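You operate a simulated robot arm through the tools that you are given. There is no shell and no other tool.

The job below is to be done with a simulated robot arm. You get a single attempt, and the scene is never put back.

JOB
Swish the wash water to a lather, then wash the short teal spatula.
Fine: in that water; swish with the long teal spatula, then back; short spatula into the cream crock.

The check looks at the end state, three seconds after you hand in, the way a careful person would. Anything else that was tipped, shoved, dropped, spilled or broken makes it a failure.

ROBOT AND FRAMES
A 7-joint arm with a two-finger parallel gripper, fixed in place. Base frame: the origin is at the foot of the arm, x ahead of it, y to its left, z up. Readings come in m, rad, newtons and seconds.
With the tool pointing down near the work surface it reaches from about 0.32 to 0.74 m from the base axis. Its first joint turns from -2.496 to 2.496 rad. Payload 3 kg.
The TCP is the grasp point between the finger pads, 0.03 m short of the fingertips. In the tool frame z runs along the fingers and y along their closing line. Largest opening 0.094 m; finger width 0.028, thickness 0.01; the body of the gripper, 0.05 by 0.096 m, starts 0.055 m behind the TCP.
Orientation is told as [roll, pitch, yaw] about the base's x, y, z axes, in that order, counted from this pose: with the fingers straight down and closing along the base's y, the tool's x points along the base's -x, its y along +y and its z along -z.

CONTROLS
- The arm moves only by the tool drive_tool. Its argument "commands" is a list of rows, each a list of 3 entries, a list of its own where there are three numbers: the shift along the base's x, y, z in m, then the turn, a rotation vector about the base's x, y, z in rad, then the opening, from 0 (shut) to 1 (fully open). In form: [[[x, y, z], [wx, wy, wz], claw], ...]. A call has 1 to 20 rows; each row shifts and turns the commanded pose from where the row before left it. Each row takes 0.2 s and may step no farther than 0.05 m and 0.15 rad from the row before; otherwise, or with a gripper value out of range, the whole call is refused. Where a pose cannot be reached the arm comes as near as it can. A force on the tool above 40 N (or 10 N above the force at the start of the call, whichever is more), or a blocked arm, ends the call early, and 0.2 s more pass. Each finger travels about 0.045 m/s and halts on what it meets, pressing with about 34 N; the grip force reading is that of the motor and also rises with nothing between the fingers. The clock runs only during rows and for 0.2 s after the last one: add rows that do not move to give the fingers time. It gives the time, the measured TCP pose, the force on the tool (base axes), the opening and the grip force at its end, in the units of the frame above (readings bear some noise), with the torque about the TCP (base axes, N m) and any sound that the robot's microphone picked up.
- Cameras (640 x 400 px; columns grow to the right, rows downward): "scene" is fixed at [0.4005, -0.5001, 1.726]; the picture's right is [0.84, -0.54, 0.00], its down [-0.41, -0.65, -0.64] and it looks along [0.35, 0.54, -0.77] (base axes); focal length 335 px, centre (320, 200). "wrist" rides on the gripper at [0.076, 0.014, -0.103] in the tool frame; the picture's right is [-0.18, 0.98, 0.00], its down [-0.75, -0.14, -0.64] and it looks along [-0.63, -0.12, 0.77] (tool axes); focal length 243 px, centre (320, 200). There is no depth. A picture from a camera that has moved, and an enlarged one, comes with that camera's place and axes in the base frame and with its lens.
- get_image(camera): a new picture of that camera. The clock stands still meanwhile.
- move_column(by): slides the trunk up (or, below 0, down) by that many m; the arm rides with it, the base frame stays. It gives what a move gives, with no picture.
- inspect(camera, box): a new picture of the part [left, top, right, bottom] of that camera's present view, enlarged. The clock stands still meanwhile.
- job_done(): hands the job in; it is judged then, once.

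Places have to be worked out from the pictures, the camera data and where the tool is seen. Open the gripper and draw the arm clear of the work before you hand the job in, unless the task says otherwise.

The tools are called after ">>>" as name(argument=value, ...) on one line, values as JSON. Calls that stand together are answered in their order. drive_tool: Moves the arm, as the interface text tells. Its arguments: {"type":"object","properties":{"commands":{"type":"array","items":{"type":"array"}}},"required":["commands"]} The other tools are called the same way: move_column (by) slides the trunk up or down; get_image (camera) takes a picture; inspect (camera, box) takes an enlarged picture of a part of a camera's view; job_done () hands the job in.

At the start:

```text
clock: 0.0
ee_pos: [0.636, 0.1291, 1.2736]
tcp_rot: [-0.002, 0.001, 0.001]
ft_force: [-0.7, -0.5, 0.1]
torque: [0.02, 0.0, 0.05]
opening: 0.0939
grip_force: 0.1
trunk travel left (down, up): [-0.3, 0.09]
```

scene: 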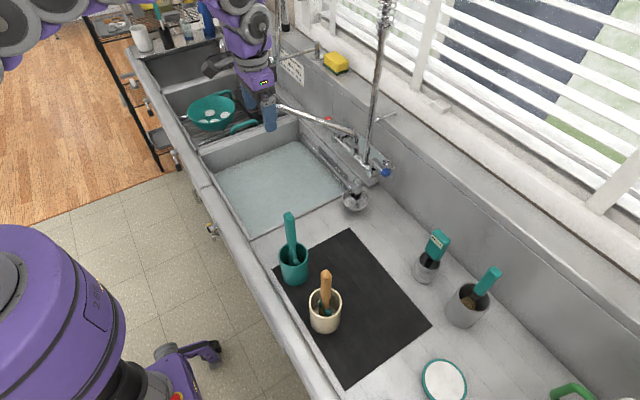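
wrist: 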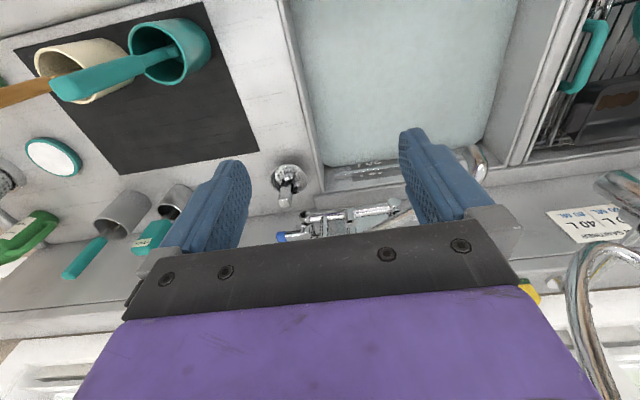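

I see a sink with water, a teal crock with a teal spatula, a cream crock with a wooden handle, and other tools on the right. I'll take enlarged looks to identify the items before moving.

>>> inspect(camera="scene", box=[240, 190, 400, 290])

>>> inspect(camera="scene", box=[260, 250, 420, 350])

>>> inspect(camera="scene", box=[380, 210, 540, 310])

>>> inspect(camera="scene", box=[180, 80, 400, 220])

>>> inspect(camera="wrist", box=[0, 0, 280, 175])

>>> inspect(camera="wrist", box=[0, 150, 240, 300])

```text
4.00 times, centred on (320, 240) of scene
camera zoom: at [0.4005, -0.5001, 1.726], right [0.84, -0.54, 0.0], down [-0.41, -0.65, -0.64], along [0.35, 0.54, -0.77], focal length 1340 px, centre (320, 40)
```

zoom: 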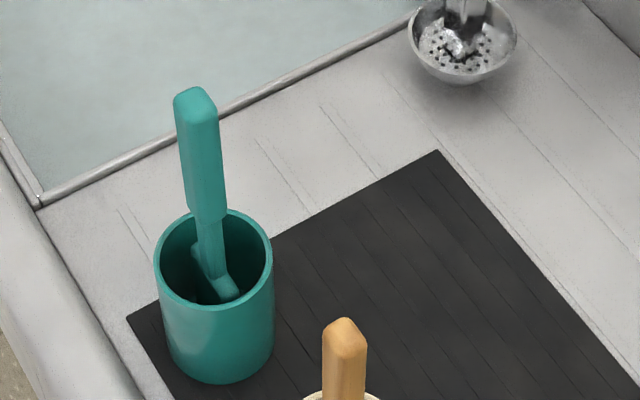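

```text
4.00 times, centred on (340, 300) of scene
camera zoom: at [0.4005, -0.5001, 1.726], right [0.84, -0.54, 0.0], down [-0.41, -0.65, -0.64], along [0.35, 0.54, -0.77], focal length 1340 px, centre (240, -200)
```

zoom: 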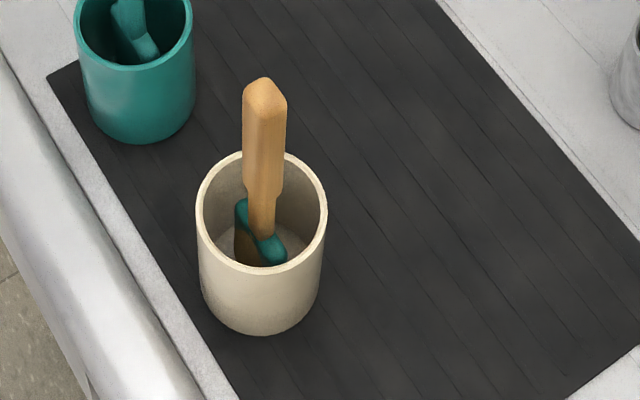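

```text
4.00 times, centred on (460, 260) of scene
camera zoom: at [0.4005, -0.5001, 1.726], right [0.84, -0.54, 0.0], down [-0.41, -0.65, -0.64], along [0.35, 0.54, -0.77], focal length 1340 px, centre (-240, -40)
```

zoom: 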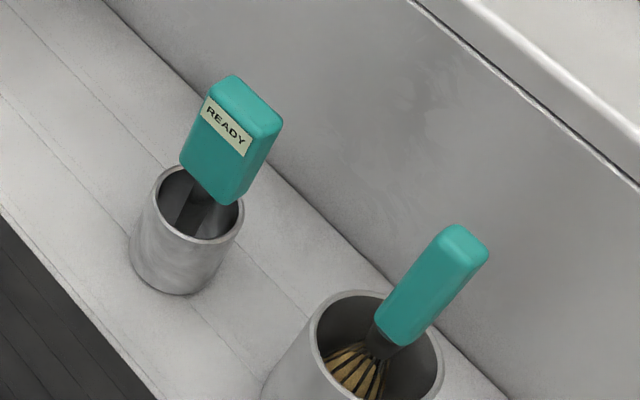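

```text
2.86 times, centred on (290, 150) of scene
camera zoom: at [0.4005, -0.5001, 1.726], right [0.84, -0.54, 0.0], down [-0.41, -0.65, -0.64], along [0.35, 0.54, -0.77], focal length 957 px, centre (406, 343)
```

zoom: 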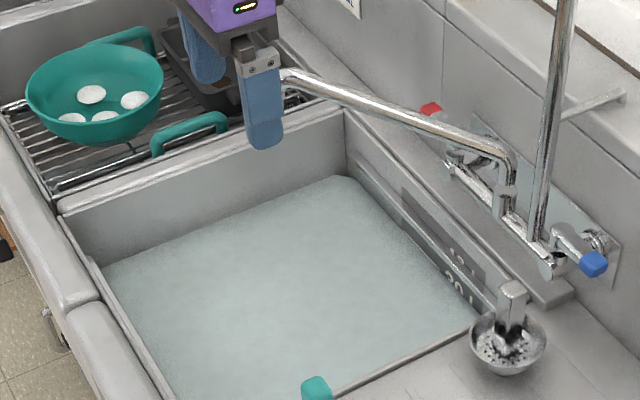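

```text
2.29 times, centred on (140, 88) of wrist
camera zoom: at [0.5599, 0.1432, 1.3769], right [0.18, 0.98, 0.0], down [0.75, -0.14, 0.64], along [0.63, -0.12, -0.77], focal length 555 px, centre (731, 457)
```

zoom: 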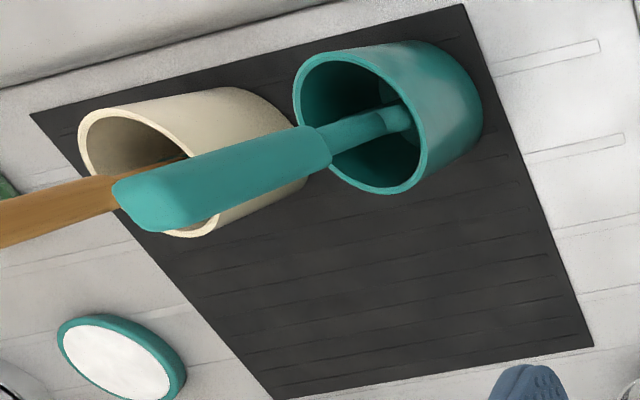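

```text
2.67 times, centred on (120, 225) of wrist
camera zoom: at [0.5599, 0.1432, 1.3769], right [0.18, 0.98, 0.0], down [0.75, -0.14, 0.64], along [0.63, -0.12, -0.77], focal length 647 px, centre (853, 133)
```

zoom: 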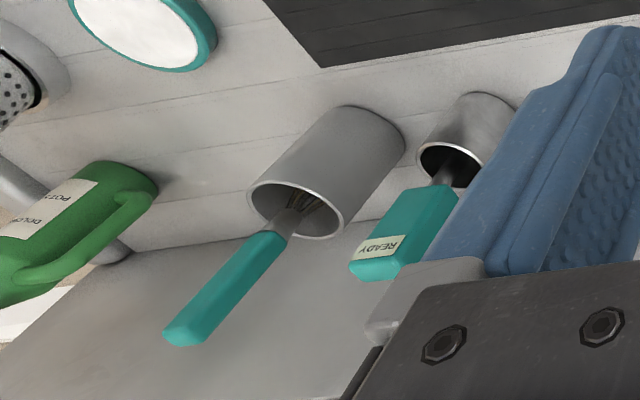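

The cream crock already holds a wooden-handled tool with a teal head, and the metal cups hold teal-handled tools. I need to find out which is the "short teal spatula", so I'll look more closely at the remaining areas.

>>> inspect(camera="scene", box=[80, 0, 320, 150])

>>> inspect(camera="scene", box=[400, 280, 640, 400])

>>> inspect(camera="wrist", box=[480, 0, 640, 100])

>>> inspect(camera="wrist", box=[480, 150, 640, 250])

>>> inspect(camera="scene", box=[290, 260, 370, 310])

>>> inspect(camera="scene", box=[410, 225, 490, 275])

```text
2.67 times, centred on (200, 75) of scene
camera zoom: at [0.4005, -0.5001, 1.726], right [0.84, -0.54, 0.0], down [-0.41, -0.65, -0.64], along [0.35, 0.54, -0.77], focal length 894 px, centre (640, 533)
```

zoom: 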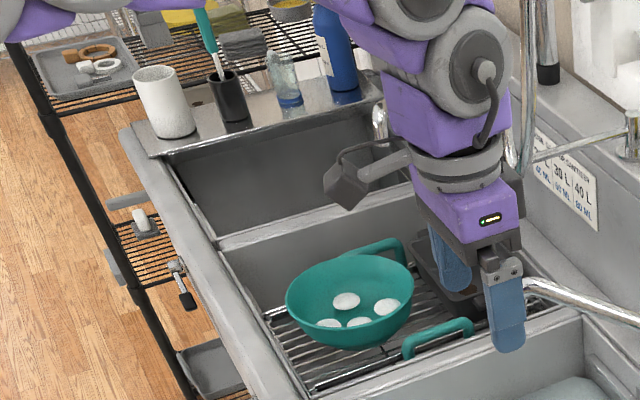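

```text
2.67 times, centred on (520, 340) of scene
camera zoom: at [0.4005, -0.5001, 1.726], right [0.84, -0.54, 0.0], down [-0.41, -0.65, -0.64], along [0.35, 0.54, -0.77], focal length 894 px, centre (-213, -173)
```

zoom: 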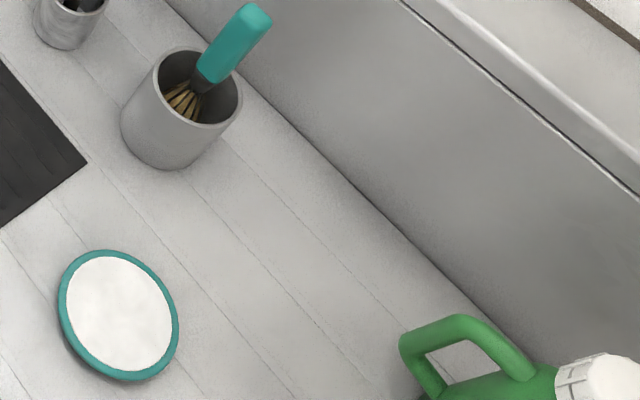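

```text
4.00 times, centred on (560, 50) of wrist
camera zoom: at [0.5599, 0.1432, 1.3769], right [0.18, 0.98, 0.0], down [0.75, -0.14, 0.64], along [0.63, -0.12, -0.77], focal length 970 px, centre (-640, 800)
```

zoom: 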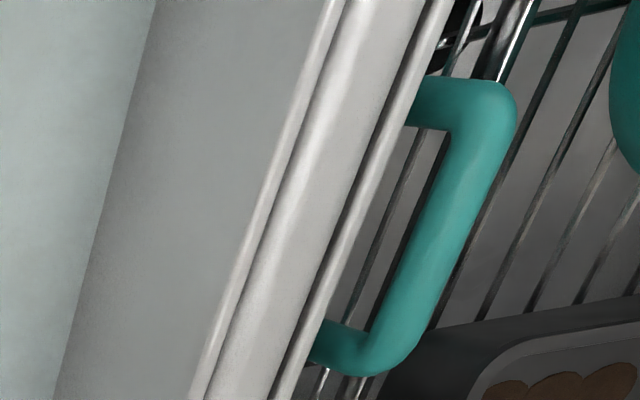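

```text
4.00 times, centred on (560, 200) of wrist
camera zoom: at [0.5599, 0.1432, 1.3769], right [0.18, 0.98, 0.0], down [0.75, -0.14, 0.64], along [0.63, -0.12, -0.77], focal length 970 px, centre (-640, 200)
```

zoom: 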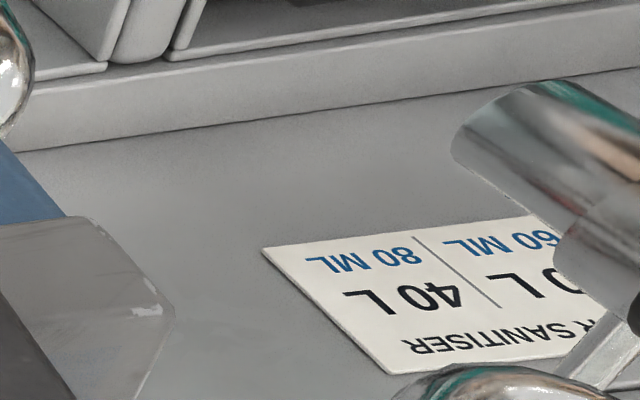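

```text
8.00 times, centred on (330, 285) of scene
camera zoom: at [0.4005, -0.5001, 1.726], right [0.84, -0.54, 0.0], down [-0.41, -0.65, -0.64], along [0.35, 0.54, -0.77], focal length 2680 px, centre (240, -480)
```

zoom: 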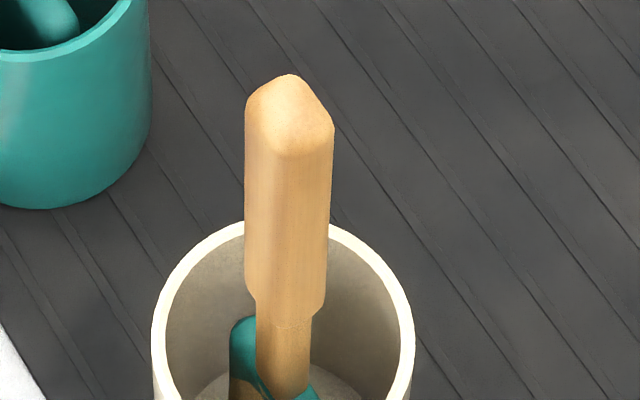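

```text
8.00 times, centred on (450, 250) of scene
camera zoom: at [0.4005, -0.5001, 1.726], right [0.84, -0.54, 0.0], down [-0.41, -0.65, -0.64], along [0.35, 0.54, -0.77], focal length 2680 px, centre (-720, -200)
```

zoom: 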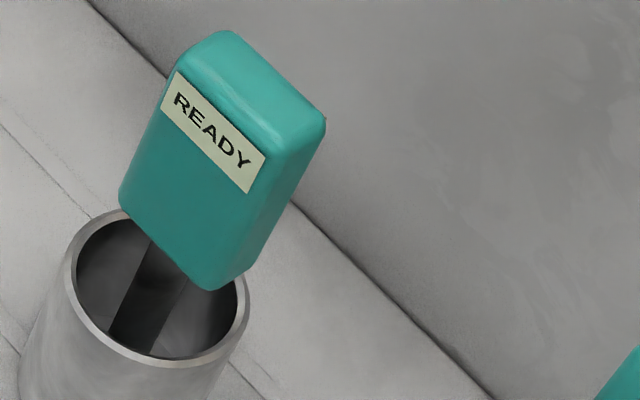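

The cream crock's wooden-handled spatula has a teal blade with a brown stain, so it is probably the short teal spatula. The teal-handled one in the teal crock looks like the long one. I triangulate the teal crock rim at about (0.58,-0.09,0.98) and the cream one at about (0.58,-0.245,0.98), with handle tips near z≈1.14. I'll move the arm back at this height for a closer wrist view.

>>> drive_tool(commands=[[[-0.04, -0.02, 0], [0, 0, 0], 1], [[-0.04, -0.03, 0], [0, 0, 0], 1], [[-0.03, -0.04, 0], [0, 0, 0], 1], [[-0.02, -0.04, 0], [0, 0, 0], 1], [[-0.02, -0.04, 0], [0, 0, 0], 1], [[0, -0.04, 0], [0, 0, 0], 1], [[0, -0.02, 0], [0, 0, 0], 1], [[0, 0, 0], [0, 0, 0], 1]])

>>> get_image(camera="wrist")

>>> get_image(camera="scene")

```text
clock: 1.8
ee_pos: [0.4842, -0.1015, 1.2765]
tcp_rot: [0.002, -0.001, -0.001]
ft_force: [1.2, -0.4, 0.7]
torque: [0.02, 0.02, -0.02]
opening: 0.0942
grip_force: 0.1
trunk travel left (down, up): [-0.3, 0.09]
```

```text
taken
camera wrist: at [0.4086, -0.089, 1.3788], right [0.18, 0.98, 0.0], down [0.75, -0.14, 0.64], along [0.63, -0.12, -0.77], focal length 243 px, centre (320, 200)
```

wrist: 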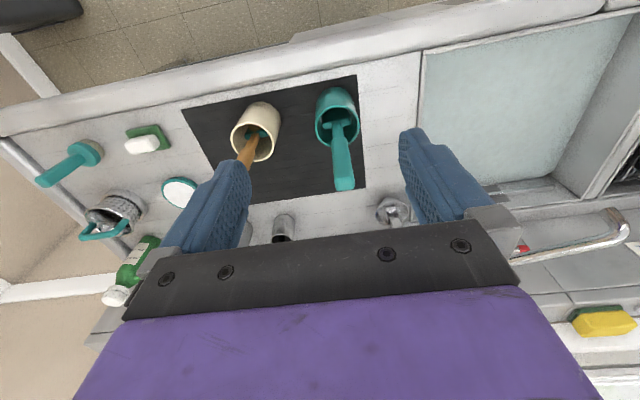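

```text
taken
```

scene: 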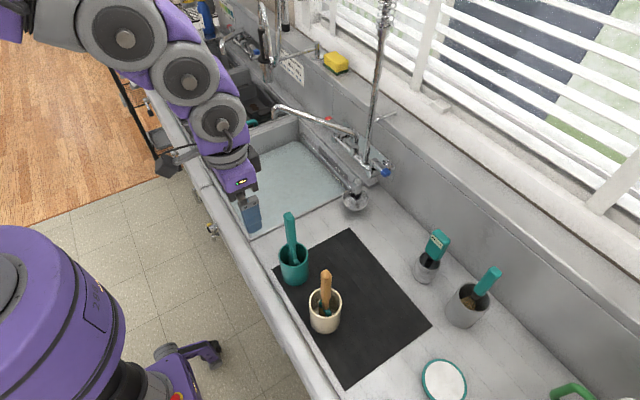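

From here I can see into both crocks, with more items farther right. I'll enlarge these regions.

>>> inspect(camera="wrist", box=[220, 80, 380, 180])

>>> inspect(camera="wrist", box=[20, 100, 220, 225])

>>> inspect(camera="wrist", box=[480, 140, 640, 240])

>>> inspect(camera="wrist", box=[230, 90, 300, 170])

```text
4.00 times, centred on (300, 130) of wrist
camera zoom: at [0.4086, -0.089, 1.3788], right [0.18, 0.98, 0.0], down [0.75, -0.14, 0.64], along [0.63, -0.12, -0.77], focal length 970 px, centre (400, 480)
```

zoom: 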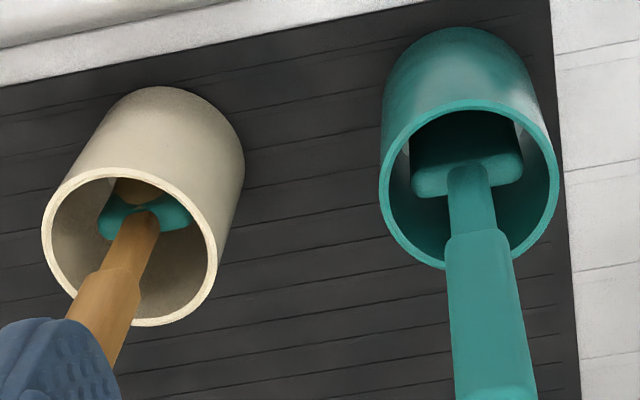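

```text
3.20 times, centred on (120, 162) of wrist
camera zoom: at [0.4086, -0.089, 1.3788], right [0.18, 0.98, 0.0], down [0.75, -0.14, 0.64], along [0.63, -0.12, -0.77], focal length 776 px, centre (960, 320)
```

zoom: 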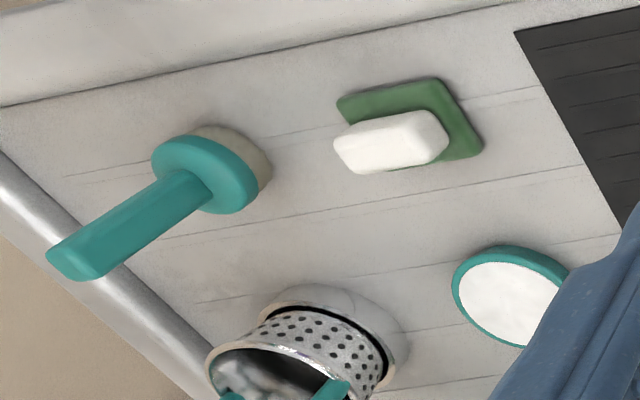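

```text
4.00 times, centred on (560, 190) of wrist
camera zoom: at [0.4086, -0.089, 1.3788], right [0.18, 0.98, 0.0], down [0.75, -0.14, 0.64], along [0.63, -0.12, -0.77], focal length 970 px, centre (-640, 240)
```

zoom: 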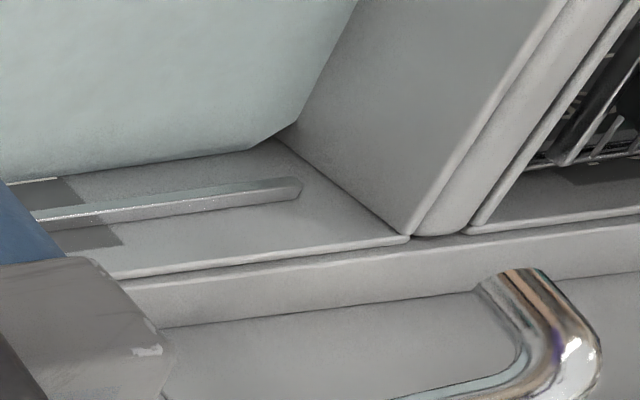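

```text
5.00 times, centred on (265, 130) of wrist
camera zoom: at [0.4086, -0.089, 1.3788], right [0.18, 0.98, 0.0], down [0.75, -0.14, 0.64], along [0.63, -0.12, -0.77], focal length 1213 px, centre (595, 550)
```

zoom: 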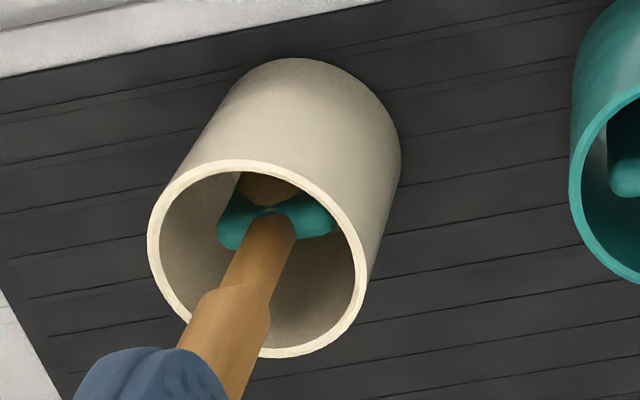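

The wooden tip is hidden behind the finger, and I need to compare the two lengths carefully. I'll shift sideways to see both handles whole.

>>> drive_tool(commands=[[[-0.01, -0.04, 0], [0, 0, 0], 1], [[-0.01, -0.04, 0], [0, 0, 0], 1], [[0, -0.04, 0], [0, 0, 0], 1], [[0, -0.02, 0], [0, 0, 0], 1], [[0, 0, 0], [0, 0, 0], 1]])

>>> get_image(camera="wrist")

>>> inspect(camera="wrist", box=[260, 60, 420, 160])

>>> inspect(camera="wrist", box=[0, 80, 220, 217])

```text
clock: 3.0
ee_pos: [0.4628, -0.2421, 1.2761]
tcp_rot: [0.002, -0.001, 0.0]
ft_force: [0.5, 0.1, -0.8]
torque: [0.0, 0.0, 0.01]
opening: 0.094
grip_force: 0.0
trunk travel left (down, up): [-0.3, 0.09]
```

```text
taken
camera wrist: at [0.3876, -0.2288, 1.3778], right [0.18, 0.98, 0.0], down [0.75, -0.14, 0.64], along [0.63, -0.12, -0.77], focal length 243 px, centre (320, 200)
```

wrist: 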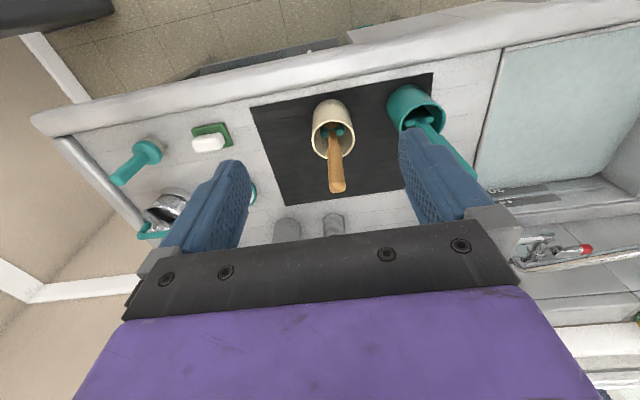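

```text
4.00 times, centred on (340, 110) of wrist
camera zoom: at [0.3876, -0.2288, 1.3778], right [0.18, 0.98, 0.0], down [0.75, -0.14, 0.64], along [0.63, -0.12, -0.77], focal length 970 px, centre (240, 560)
```

zoom: 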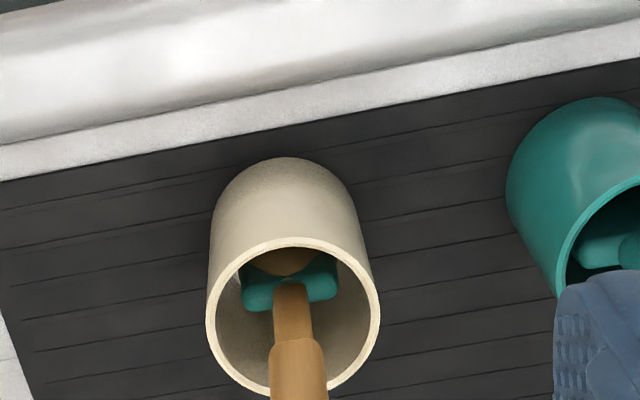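

```text
2.91 times, centred on (110, 148) of wrist
camera zoom: at [0.3876, -0.2288, 1.3778], right [0.18, 0.98, 0.0], down [0.75, -0.14, 0.64], along [0.63, -0.12, -0.77], focal length 706 px, centre (931, 350)
```

zoom: 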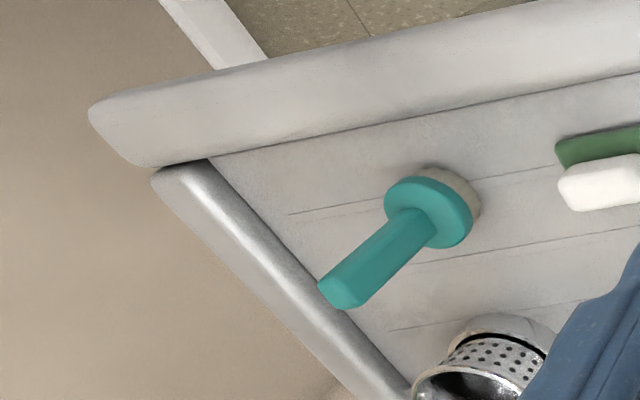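

The wooden-handled spatula (tip z≈1.10, brown stain on its teal blade) is shorter than the all-teal one (tip z≈1.14), so wood-handled is the short one and all-teal is the long one. Before planning paths over the sink, I'll check the faucet spout and water level.

>>> get_image(camera="scene")

>>> inspect(camera="scene", box=[190, 80, 400, 210])

>>> inspect(camera="wrist", box=[480, 120, 640, 280])

```text
taken
```

scene: 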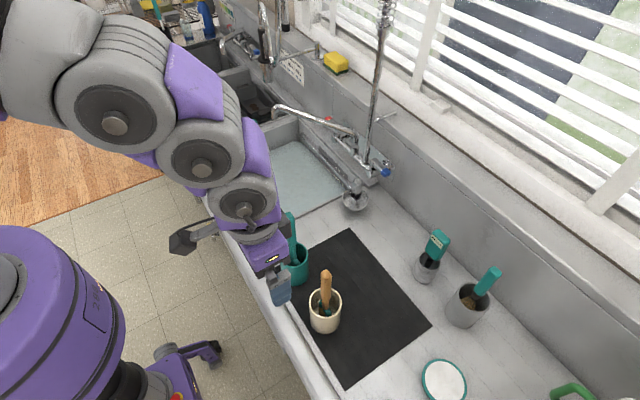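

```text
3.05 times, centred on (295, 145) of scene
camera zoom: at [0.4005, -0.5001, 1.726], right [0.84, -0.54, 0.0], down [-0.41, -0.65, -0.64], along [0.35, 0.54, -0.77], focal length 1021 px, centre (396, 368)
```

zoom: 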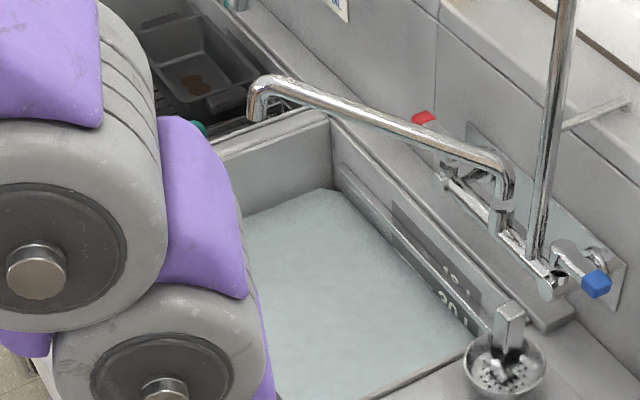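

```text
2.50 times, centred on (560, 200) of wrist
camera zoom: at [0.3876, -0.2288, 1.3778], right [0.18, 0.98, 0.0], down [0.75, -0.14, 0.64], along [0.63, -0.12, -0.77], focal length 606 px, centre (-280, 200)
```

zoom: 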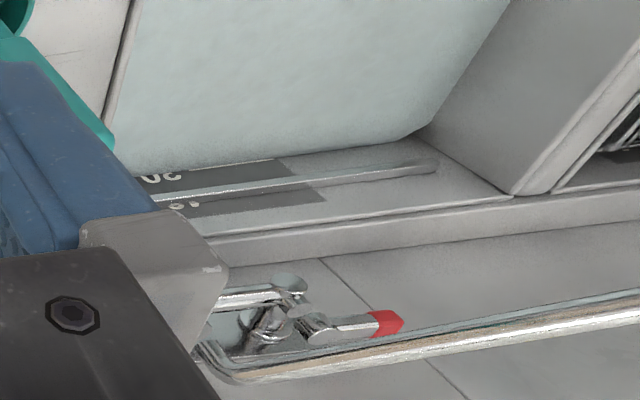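

Spout end is about (0.75,0.30,1.12), the water level is about z≈0.745, and the sink spans x≈0.53–0.95, y≈0.08–0.52. I'll position above the long teal spatula's handle and check alignment.

>>> drive_tool(commands=[[[0.02, 0.04, 0], [0, 0, 0], 1], [[0.03, 0.04, 0], [0, 0, 0], 1], [[0.03, 0.04, 0], [0, 0, 0], 1], [[0.03, 0.037, 0], [0, 0, 0], 1], [[0.016, 0, -0.02], [0, 0, 0], 1], [[0, 0, 0], [0, 0, 0], 1]])

>>> get_image(camera="wrist")

>>> inspect(camera="scene", box=[220, 140, 380, 290])

```text
clock: 4.4
ee_pos: [0.5881, -0.0867, 1.2585]
tcp_rot: [0.002, -0.002, 0.0]
ft_force: [1.0, 0.8, -0.3]
torque: [0.01, -0.02, 0.04]
opening: 0.094
grip_force: 0.1
trunk travel left (down, up): [-0.3, 0.09]
```

```text
taken
camera wrist: at [0.5118, -0.0739, 1.3597], right [0.18, 0.98, 0.0], down [0.75, -0.14, 0.64], along [0.63, -0.12, -0.77], focal length 243 px, centre (320, 200)
```

wrist: 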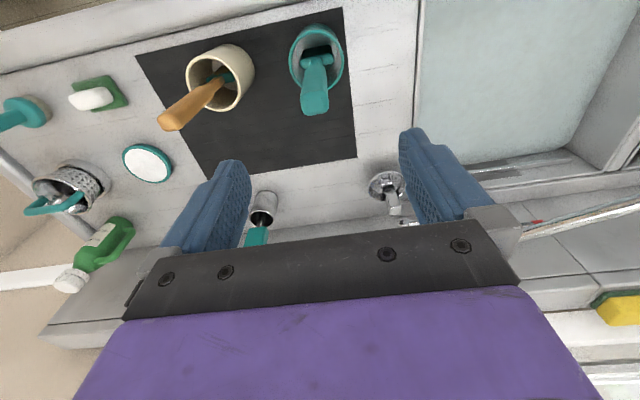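

```text
2.67 times, centred on (300, 215) of scene
camera zoom: at [0.4005, -0.5001, 1.726], right [0.84, -0.54, 0.0], down [-0.41, -0.65, -0.64], along [0.35, 0.54, -0.77], focal length 894 px, centre (373, 160)
```

zoom: 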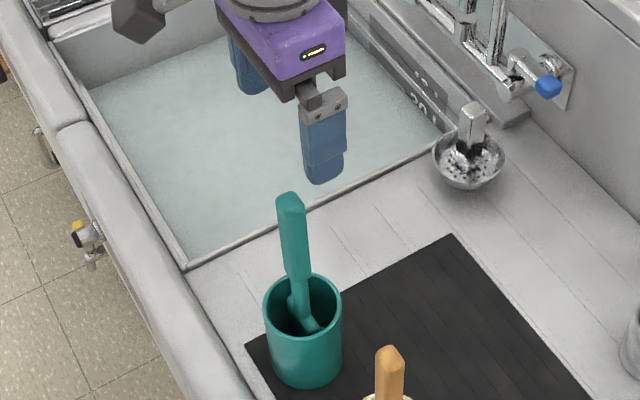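

I'll enlarge the wrist view of the handle tip to refine its position.

>>> inspect(camera="wrist", box=[260, 10, 380, 130])

>>> inspect(camera="scene", box=[270, 200, 320, 300])

>>> inspect(camera="wrist", box=[150, 30, 270, 150])

```text
3.33 times, centred on (320, 70) of wrist
camera zoom: at [0.5118, -0.0739, 1.3597], right [0.18, 0.98, 0.0], down [0.75, -0.14, 0.64], along [0.63, -0.12, -0.77], focal length 809 px, centre (320, 633)
```

zoom: 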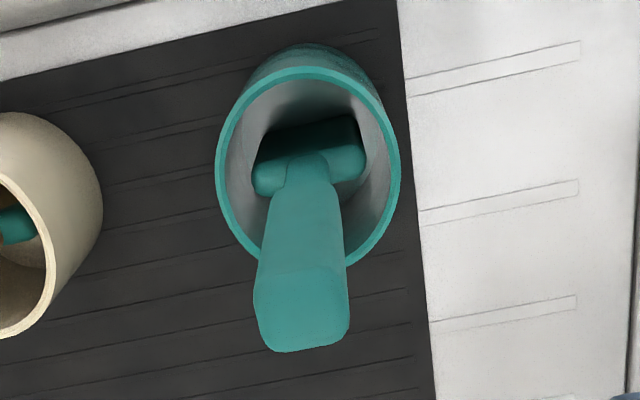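

```text
4.00 times, centred on (295, 250) of scene
camera zoom: at [0.4005, -0.5001, 1.726], right [0.84, -0.54, 0.0], down [-0.41, -0.65, -0.64], along [0.35, 0.54, -0.77], focal length 1340 px, centre (420, 0)
```

zoom: 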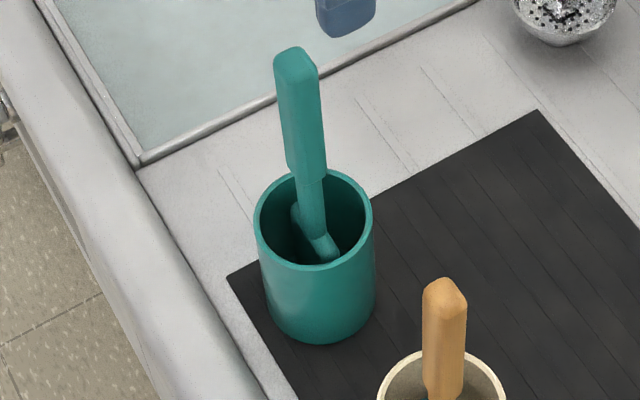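

```text
3.33 times, centred on (210, 90) of wrist
camera zoom: at [0.5118, -0.0739, 1.3597], right [0.18, 0.98, 0.0], down [0.75, -0.14, 0.64], along [0.63, -0.12, -0.77], focal length 809 px, centre (687, 567)
```

zoom: 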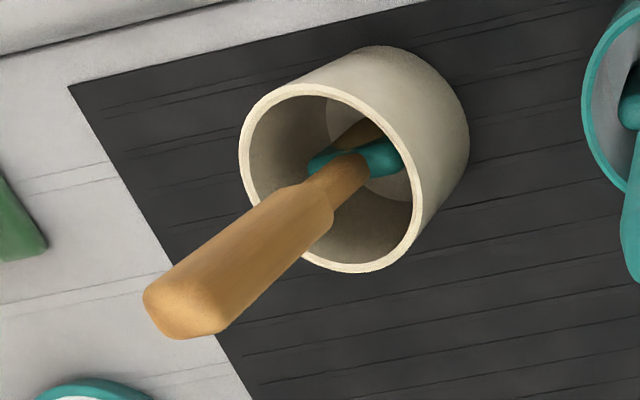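

The handle tip triangulates to about (0.585,-0.09,1.14), and its wide axis lines up with the finger closing line. I'll descend straight to TCP z≈1.102, keeping the gripper open.

>>> drive_tool(commands=[[[-0.003, -0.003, -0.03], [0, 0, 0], 1], [[0, 0, -0.03], [0, 0, 0], 1], [[0, 0, -0.03], [0, 0, 0], 1], [[0, 0, -0.03], [0, 0, 0], 1], [[0, 0, -0.02], [0, 0, 0], 1], [[0, 0, -0.016], [0, 0, 0], 1], [[0, 0, 0], [0, 0, 0], 1]])

>>> get_image(camera="wrist")

>>> inspect(camera="scene", box=[240, 180, 360, 300])

```text
clock: 6.0
ee_pos: [0.5859, -0.0887, 1.0996]
tcp_rot: [0.001, -0.002, 0.001]
ft_force: [-0.6, -0.6, 0.4]
torque: [-0.01, -0.01, -0.02]
opening: 0.0941
grip_force: 0.1
trunk travel left (down, up): [-0.3, 0.09]
```

```text
taken
camera wrist: at [0.5099, -0.0752, 1.2014], right [0.18, 0.98, 0.0], down [0.75, -0.14, 0.64], along [0.63, -0.12, -0.77], focal length 243 px, centre (320, 200)
```

wrist: 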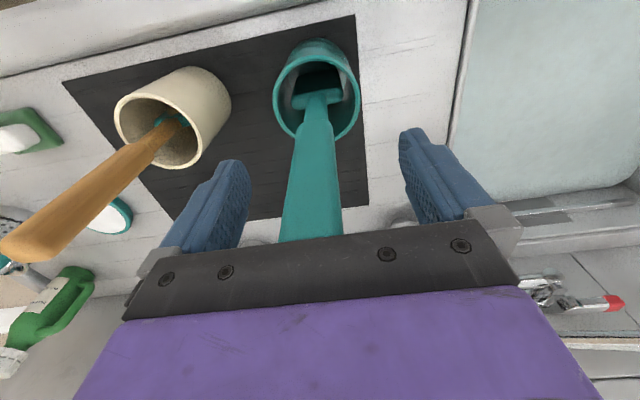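

```text
3.33 times, centred on (300, 240) of scene
camera zoom: at [0.4005, -0.5001, 1.726], right [0.84, -0.54, 0.0], down [-0.41, -0.65, -0.64], along [0.35, 0.54, -0.77], focal length 1117 px, centre (387, 67)
```

zoom: 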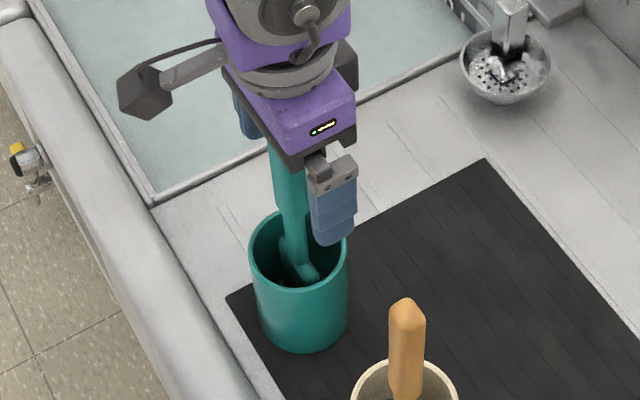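

The handle sits well centred between the fingers. Closing the gripper with hold rows.

>>> drive_tool(commands=[[[0, 0, 0], [0, 0, 0], 0.6], [[0, 0, 0], [0, 0, 0], 0.4], [[0, 0, 0], [0, 0, 0], 0.2], [[0, 0, 0], [0, 0, 0], 0], [[0, 0, 0], [0, 0, 0], 0], [[0, 0, 0], [0, 0, 0], 0], [[0, 0, 0], [0, 0, 0], 0], [[0, 0, 0], [0, 0, 0], 0]])

>>> inspect(camera="scene", box=[240, 180, 360, 300])

>>> get_image(camera="wrist")

```text
clock: 7.8
ee_pos: [0.5854, -0.0889, 1.0987]
tcp_rot: [-0.001, 0.0, 0.001]
ft_force: [-0.2, 0.5, 1.0]
torque: [0.01, 0.01, 0.03]
opening: 0.0272
grip_force: 34.0
trunk travel left (down, up): [-0.3, 0.09]
```

```text
3.33 times, centred on (300, 240) of scene
camera zoom: at [0.4005, -0.5001, 1.726], right [0.84, -0.54, 0.0], down [-0.41, -0.65, -0.64], along [0.35, 0.54, -0.77], focal length 1117 px, centre (387, 67)
```

zoom: 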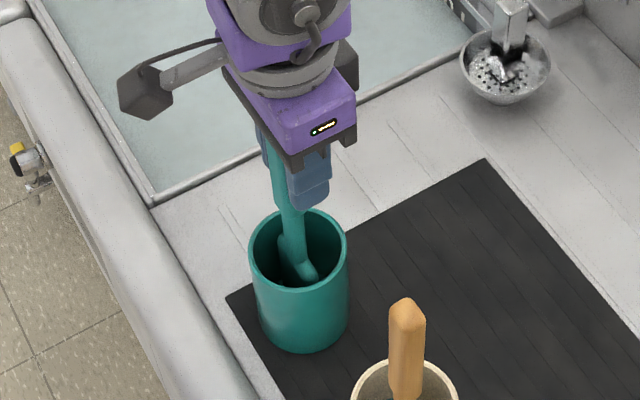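

```text
taken
camera wrist: at [0.5102, -0.0752, 1.2015], right [0.18, 0.98, 0.0], down [0.75, -0.14, 0.64], along [0.63, -0.12, -0.77], focal length 243 px, centre (320, 200)
```

wrist: 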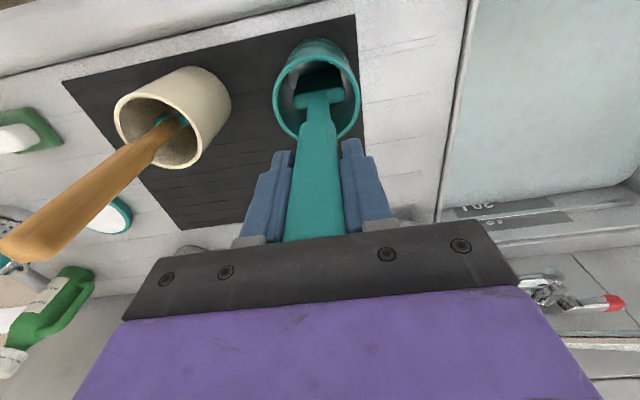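

Gripped firmly at 27 mm. I'll lift it straight up slowly and check the crock stays put.

>>> drive_tool(commands=[[[0, 0, 0.01], [0, 0, 0], 0], [[0, 0, 0.02], [0, 0, 0], 0], [[0, 0, 0.02], [0, 0, 0], 0], [[0, 0, 0.025], [0, 0, 0], 0], [[0, 0, 0.025], [0, 0, 0], 0], [[0, 0, 0.025], [0, 0, 0], 0], [[0, 0, 0.025], [0, 0, 0], 0], [[0, 0, 0.01], [0, 0, 0], 0], [[0, 0, 0], [0, 0, 0], 0]])

>>> inspect(camera="scene", box=[220, 150, 380, 300])

>>> get_image(camera="wrist")

```text
clock: 9.8
ee_pos: [0.5862, -0.0881, 1.2598]
tcp_rot: [-0.001, 0.001, 0.0]
ft_force: [0.0, -0.8, -1.2]
torque: [0.0, 0.01, 0.03]
opening: 0.0272
grip_force: 34.4
trunk travel left (down, up): [-0.3, 0.09]
```

```text
2.67 times, centred on (300, 225) of scene
camera zoom: at [0.4005, -0.5001, 1.726], right [0.84, -0.54, 0.0], down [-0.41, -0.65, -0.64], along [0.35, 0.54, -0.77], focal length 894 px, centre (373, 133)
```

zoom: 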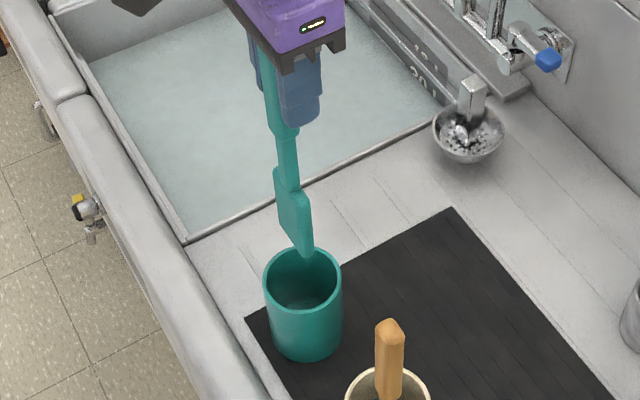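

```text
taken
camera wrist: at [0.5107, -0.0756, 1.3622], right [0.18, 0.98, 0.0], down [0.75, -0.14, 0.64], along [0.63, -0.12, -0.77], focal length 243 px, centre (320, 200)
```

wrist: 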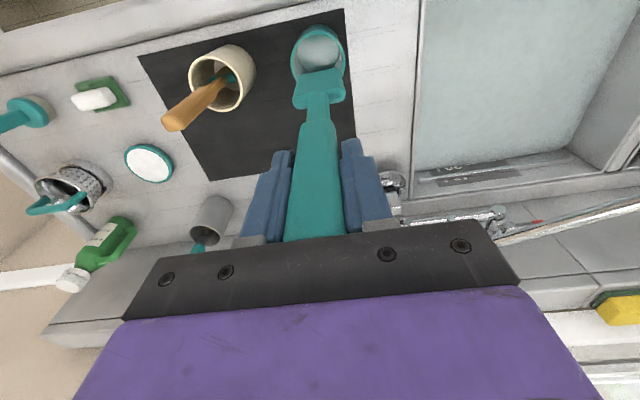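

The crock stayed put and the blade is clear of the rim (bottom ≥1.01, rim 0.983). I'll rise a bit more and carry it over the sink to about (0.60, 0.22).

>>> drive_tool(commands=[[[0, 0, 0.02], [0, 0, 0], 0], [[0, 0.02, 0], [0, 0, 0], 0], [[0, 0.03, 0], [0, 0, 0], 0], [[0, 0.035, 0], [0, 0, 0], 0], [[0, 0.04, 0], [0, 0, 0], 0], [[0, 0.04, 0], [0, 0, 0], 0], [[0, 0.04, 0], [0, 0, 0], 0], [[0, 0.04, 0], [0, 0, 0], 0], [[0.005, 0.035, 0], [0, 0, 0], 0], [[0.01, 0.028, 0], [0, 0, 0], 0], [[0, 0, 0], [0, 0, 0], 0]])

>>> get_image(camera="scene")

>>> get_image(camera="wrist")

```text
clock: 12.2
ee_pos: [0.6017, 0.2221, 1.2796]
tcp_rot: [-0.001, 0.0, 0.001]
ft_force: [-0.3, 0.3, -1.2]
torque: [-0.04, -0.02, 0.01]
opening: 0.0277
grip_force: 33.7
trunk travel left (down, up): [-0.3, 0.09]
```

```text
taken
```

scene: 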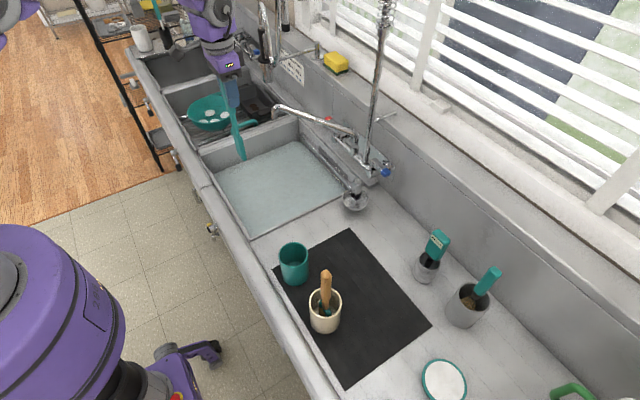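

```text
taken
camera wrist: at [0.5252, 0.2361, 1.3813], right [0.18, 0.98, 0.0], down [0.75, -0.14, 0.64], along [0.63, -0.12, -0.77], focal length 243 px, centre (320, 200)
```

wrist: 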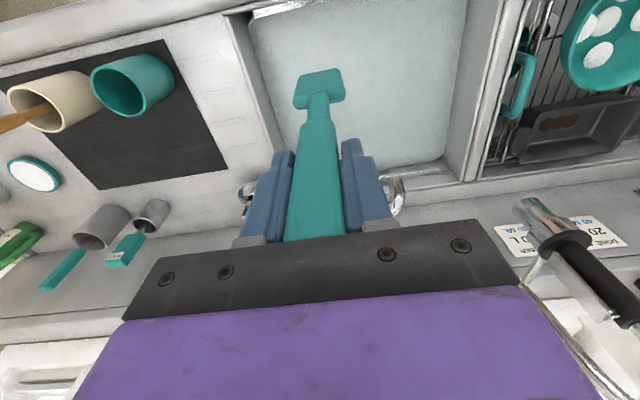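

The blade bottom is about 0.215 m below the TCP and hangs over the water clear of the walls. I'll descend partway first and check the clearance to the spout and walls.

>>> drive_tool(commands=[[[0.005, 0.01, -0.03], [0, 0, 0], 0], [[0.005, 0.01, -0.04], [0, 0, 0], 0], [[0, 0, -0.04], [0, 0, 0], 0], [[0, 0, -0.04], [0, 0, 0], 0], [[0, 0, -0.04], [0, 0, 0], 0], [[0, 0, -0.04], [0, 0, 0], 0], [[0, 0, -0.03], [0, 0, 0], 0], [[0, 0, 0], [0, 0, 0], 0]])

>>> get_image(camera="scene")

>>> get_image(camera="wrist")

```text
clock: 14.0
ee_pos: [0.6107, 0.2431, 1.0198]
tcp_rot: [0.0, -0.002, -0.001]
ft_force: [-0.4, -0.1, -0.6]
torque: [0.04, -0.01, 0.01]
opening: 0.0274
grip_force: 34.2
trunk travel left (down, up): [-0.3, 0.09]
```

```text
taken
```

scene: 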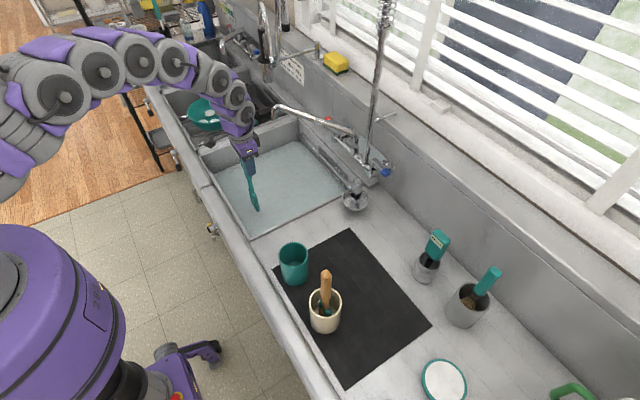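

```text
taken
camera wrist: at [0.5353, 0.2553, 1.1216], right [0.18, 0.98, 0.0], down [0.75, -0.14, 0.64], along [0.63, -0.12, -0.77], focal length 243 px, centre (320, 200)
```

wrist: 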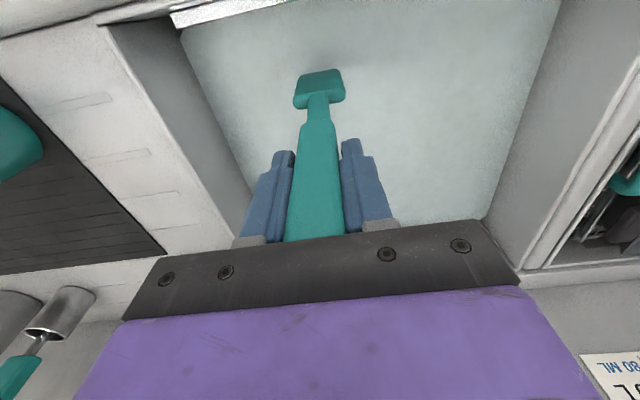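

Clear all around, with the blade just above the water. I'll descend to TCP z≈0.895 so the blade is immersed, watching the forces.

>>> drive_tool(commands=[[[0, 0, -0.03], [0, 0, 0], 0], [[0, 0, -0.03], [0, 0, 0], 0], [[0, 0, -0.025], [0, 0, 0], 0], [[0, 0, -0.02], [0, 0, 0], 0], [[0, 0, -0.02], [0, 0, 0], 0], [[0, 0, 0], [0, 0, 0], 0]])

>>> get_image(camera="wrist")

>>> inspect(camera="scene", box=[180, 90, 380, 240])

```text
clock: 15.4
ee_pos: [0.6102, 0.2408, 0.8953]
tcp_rot: [0.001, -0.001, -0.002]
ft_force: [0.1, 0.6, -0.6]
torque: [0.03, 0.03, -0.02]
opening: 0.0276
grip_force: 34.1
trunk travel left (down, up): [-0.3, 0.09]
```

```text
taken
camera wrist: at [0.5339, 0.2542, 0.997], right [0.18, 0.98, 0.0], down [0.75, -0.14, 0.64], along [0.63, -0.12, -0.77], focal length 243 px, centre (320, 200)
```

wrist: 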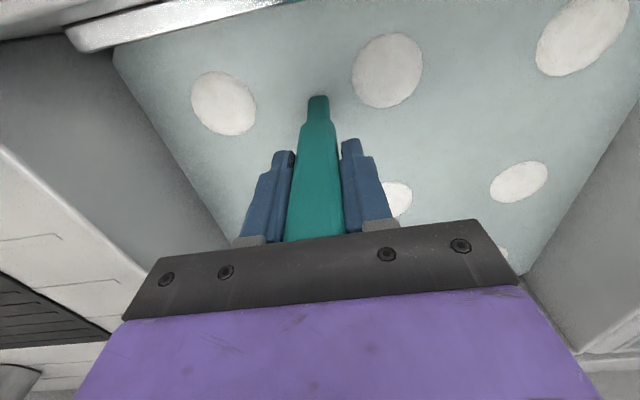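

```text
2.67 times, centred on (280, 165) of scene
camera zoom: at [0.4005, -0.5001, 1.726], right [0.84, -0.54, 0.0], down [-0.41, -0.65, -0.64], along [0.35, 0.54, -0.77], focal length 894 px, centre (427, 293)
```

zoom: 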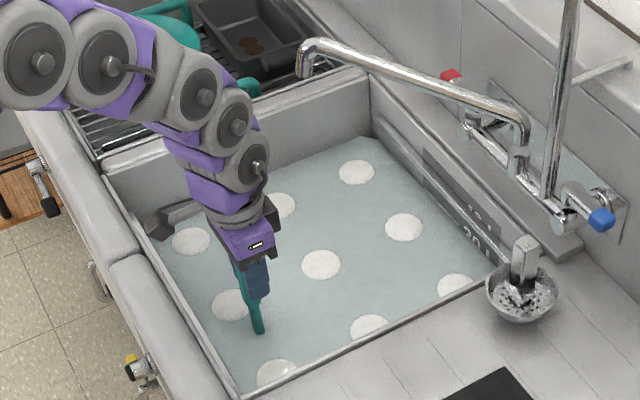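

White foam patches have appeared on the water, so it responds to the spatula. I'll swish in two moderate loops (radius 4 cm) with the blade immersed.

>>> drive_tool(commands=[[[0.02, 0, 0], [0, 0, 0], 0], [[0.02, 0, 0], [0, 0, 0], 0], [[-0.0117, 0.0283, 0], [0, 0, 0], 0], [[-0.0283, 0.0117, 0], [0, 0, 0], 0], [[-0.0283, -0.0117, 0], [0, 0, 0], 0], [[-0.0117, -0.0283, 0], [0, 0, 0], 0], [[0.0117, -0.0283, 0], [0, 0, 0], 0], [[0.0283, -0.0117, 0], [0, 0, 0], 0], [[0.0283, 0.0117, 0], [0, 0, 0], 0], [[0.0117, 0.0283, 0], [0, 0, 0], 0], [[-0.0117, 0.0283, 0], [0, 0, 0], 0], [[-0.0283, 0.0117, 0], [0, 0, 0], 0], [[-0.0283, -0.0117, 0], [0, 0, 0], 0], [[-0.0117, -0.0283, 0], [0, 0, 0], 0], [[0.0117, -0.0283, 0], [0, 0, 0], 0], [[0.0283, -0.0117, 0], [0, 0, 0], 0], [[0.0283, 0.0117, 0], [0, 0, 0], 0], [[0.0117, 0.0283, 0], [0, 0, 0], 0], [[-0.02, 0, 0], [0, 0, 0], 0], [[-0.02, 0, 0], [0, 0, 0], 0]])

>>> get_image(camera="wrist")

>>> inspect(camera="scene", box=[180, 90, 380, 240])

```text
clock: 19.6
ee_pos: [0.6102, 0.24, 0.8963]
tcp_rot: [0.001, -0.002, -0.001]
ft_force: [-0.6, -0.4, -1.7]
torque: [0.05, -0.03, -0.03]
opening: 0.0274
grip_force: 33.8
trunk travel left (down, up): [-0.3, 0.09]
```

```text
taken
camera wrist: at [0.5346, 0.2536, 0.9977], right [0.18, 0.98, 0.0], down [0.75, -0.14, 0.64], along [0.63, -0.12, -0.77], focal length 243 px, centre (320, 200)
```

wrist: 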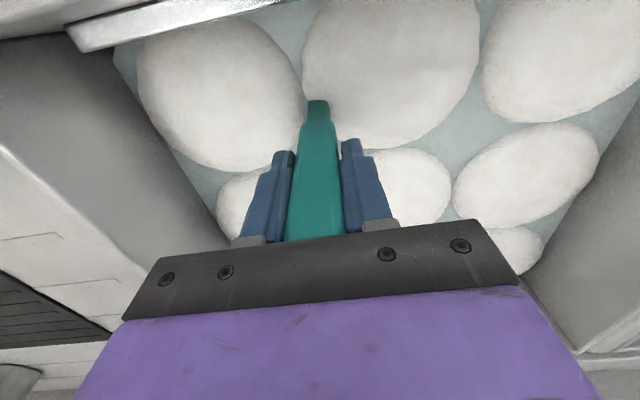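

```text
2.67 times, centred on (280, 165) of scene
camera zoom: at [0.4005, -0.5001, 1.726], right [0.84, -0.54, 0.0], down [-0.41, -0.65, -0.64], along [0.35, 0.54, -0.77], focal length 894 px, centre (427, 293)
```

zoom: 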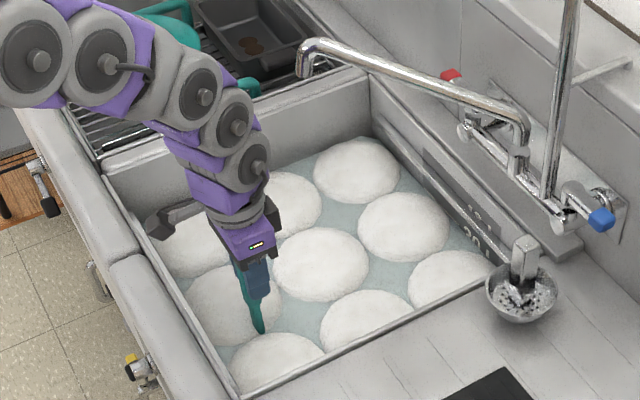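

The lather is growing strongly. I'll do one more loop to see whether it has peaked.

>>> drive_tool(commands=[[[0.02, 0, 0], [0, 0, 0], 0], [[0.02, 0, 0], [0, 0, 0], 0], [[-0.0117, 0.0283, 0], [0, 0, 0], 0], [[-0.0283, 0.0117, 0], [0, 0, 0], 0], [[-0.0283, -0.0117, 0], [0, 0, 0], 0], [[-0.0117, -0.0283, 0], [0, 0, 0], 0], [[0.0117, -0.0283, 0], [0, 0, 0], 0], [[0.0283, -0.0117, 0], [0, 0, 0], 0], [[0.0283, 0.0117, 0], [0, 0, 0], 0], [[0.0117, 0.0283, 0], [0, 0, 0], 0], [[-0.02, 0, 0], [0, 0, 0], 0], [[-0.02, 0, 0], [0, 0, 0], 0], [[0, 0, 0], [0, 0, 0], 0]])

>>> get_image(camera="wrist")

>>> inspect(camera="scene", box=[180, 90, 380, 240])

```text
clock: 22.4
ee_pos: [0.6094, 0.2413, 0.8951]
tcp_rot: [0.001, 0.0, 0.0]
ft_force: [-0.2, 0.3, -0.8]
torque: [0.02, 0.03, 0.01]
opening: 0.0274
grip_force: 34.2
trunk travel left (down, up): [-0.3, 0.09]
```

```text
taken
camera wrist: at [0.5332, 0.254, 0.996], right [0.18, 0.98, 0.0], down [0.75, -0.14, 0.64], along [0.63, -0.12, -0.77], focal length 243 px, centre (320, 200)
```

wrist: 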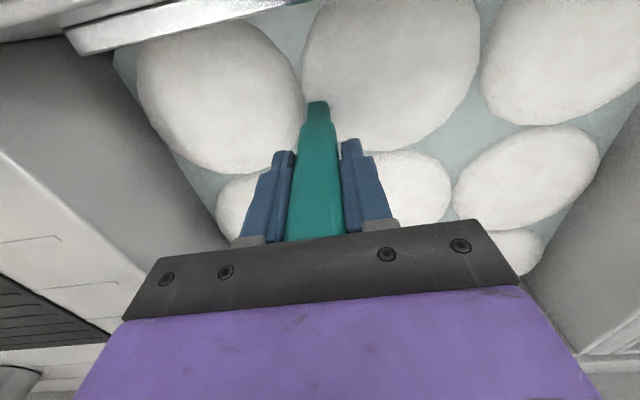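

```text
2.67 times, centred on (280, 165) of scene
camera zoom: at [0.4005, -0.5001, 1.726], right [0.84, -0.54, 0.0], down [-0.41, -0.65, -0.64], along [0.35, 0.54, -0.77], focal length 894 px, centre (427, 293)
```

zoom: 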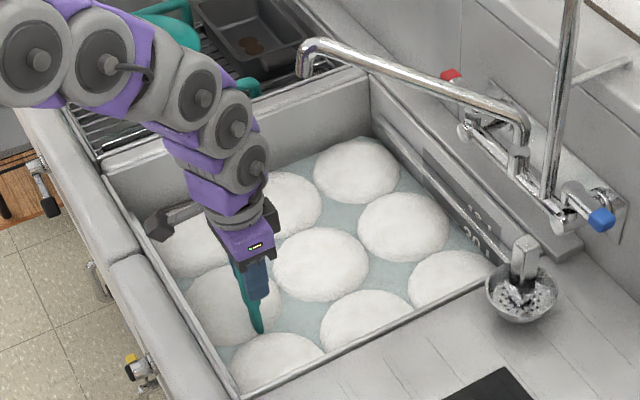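

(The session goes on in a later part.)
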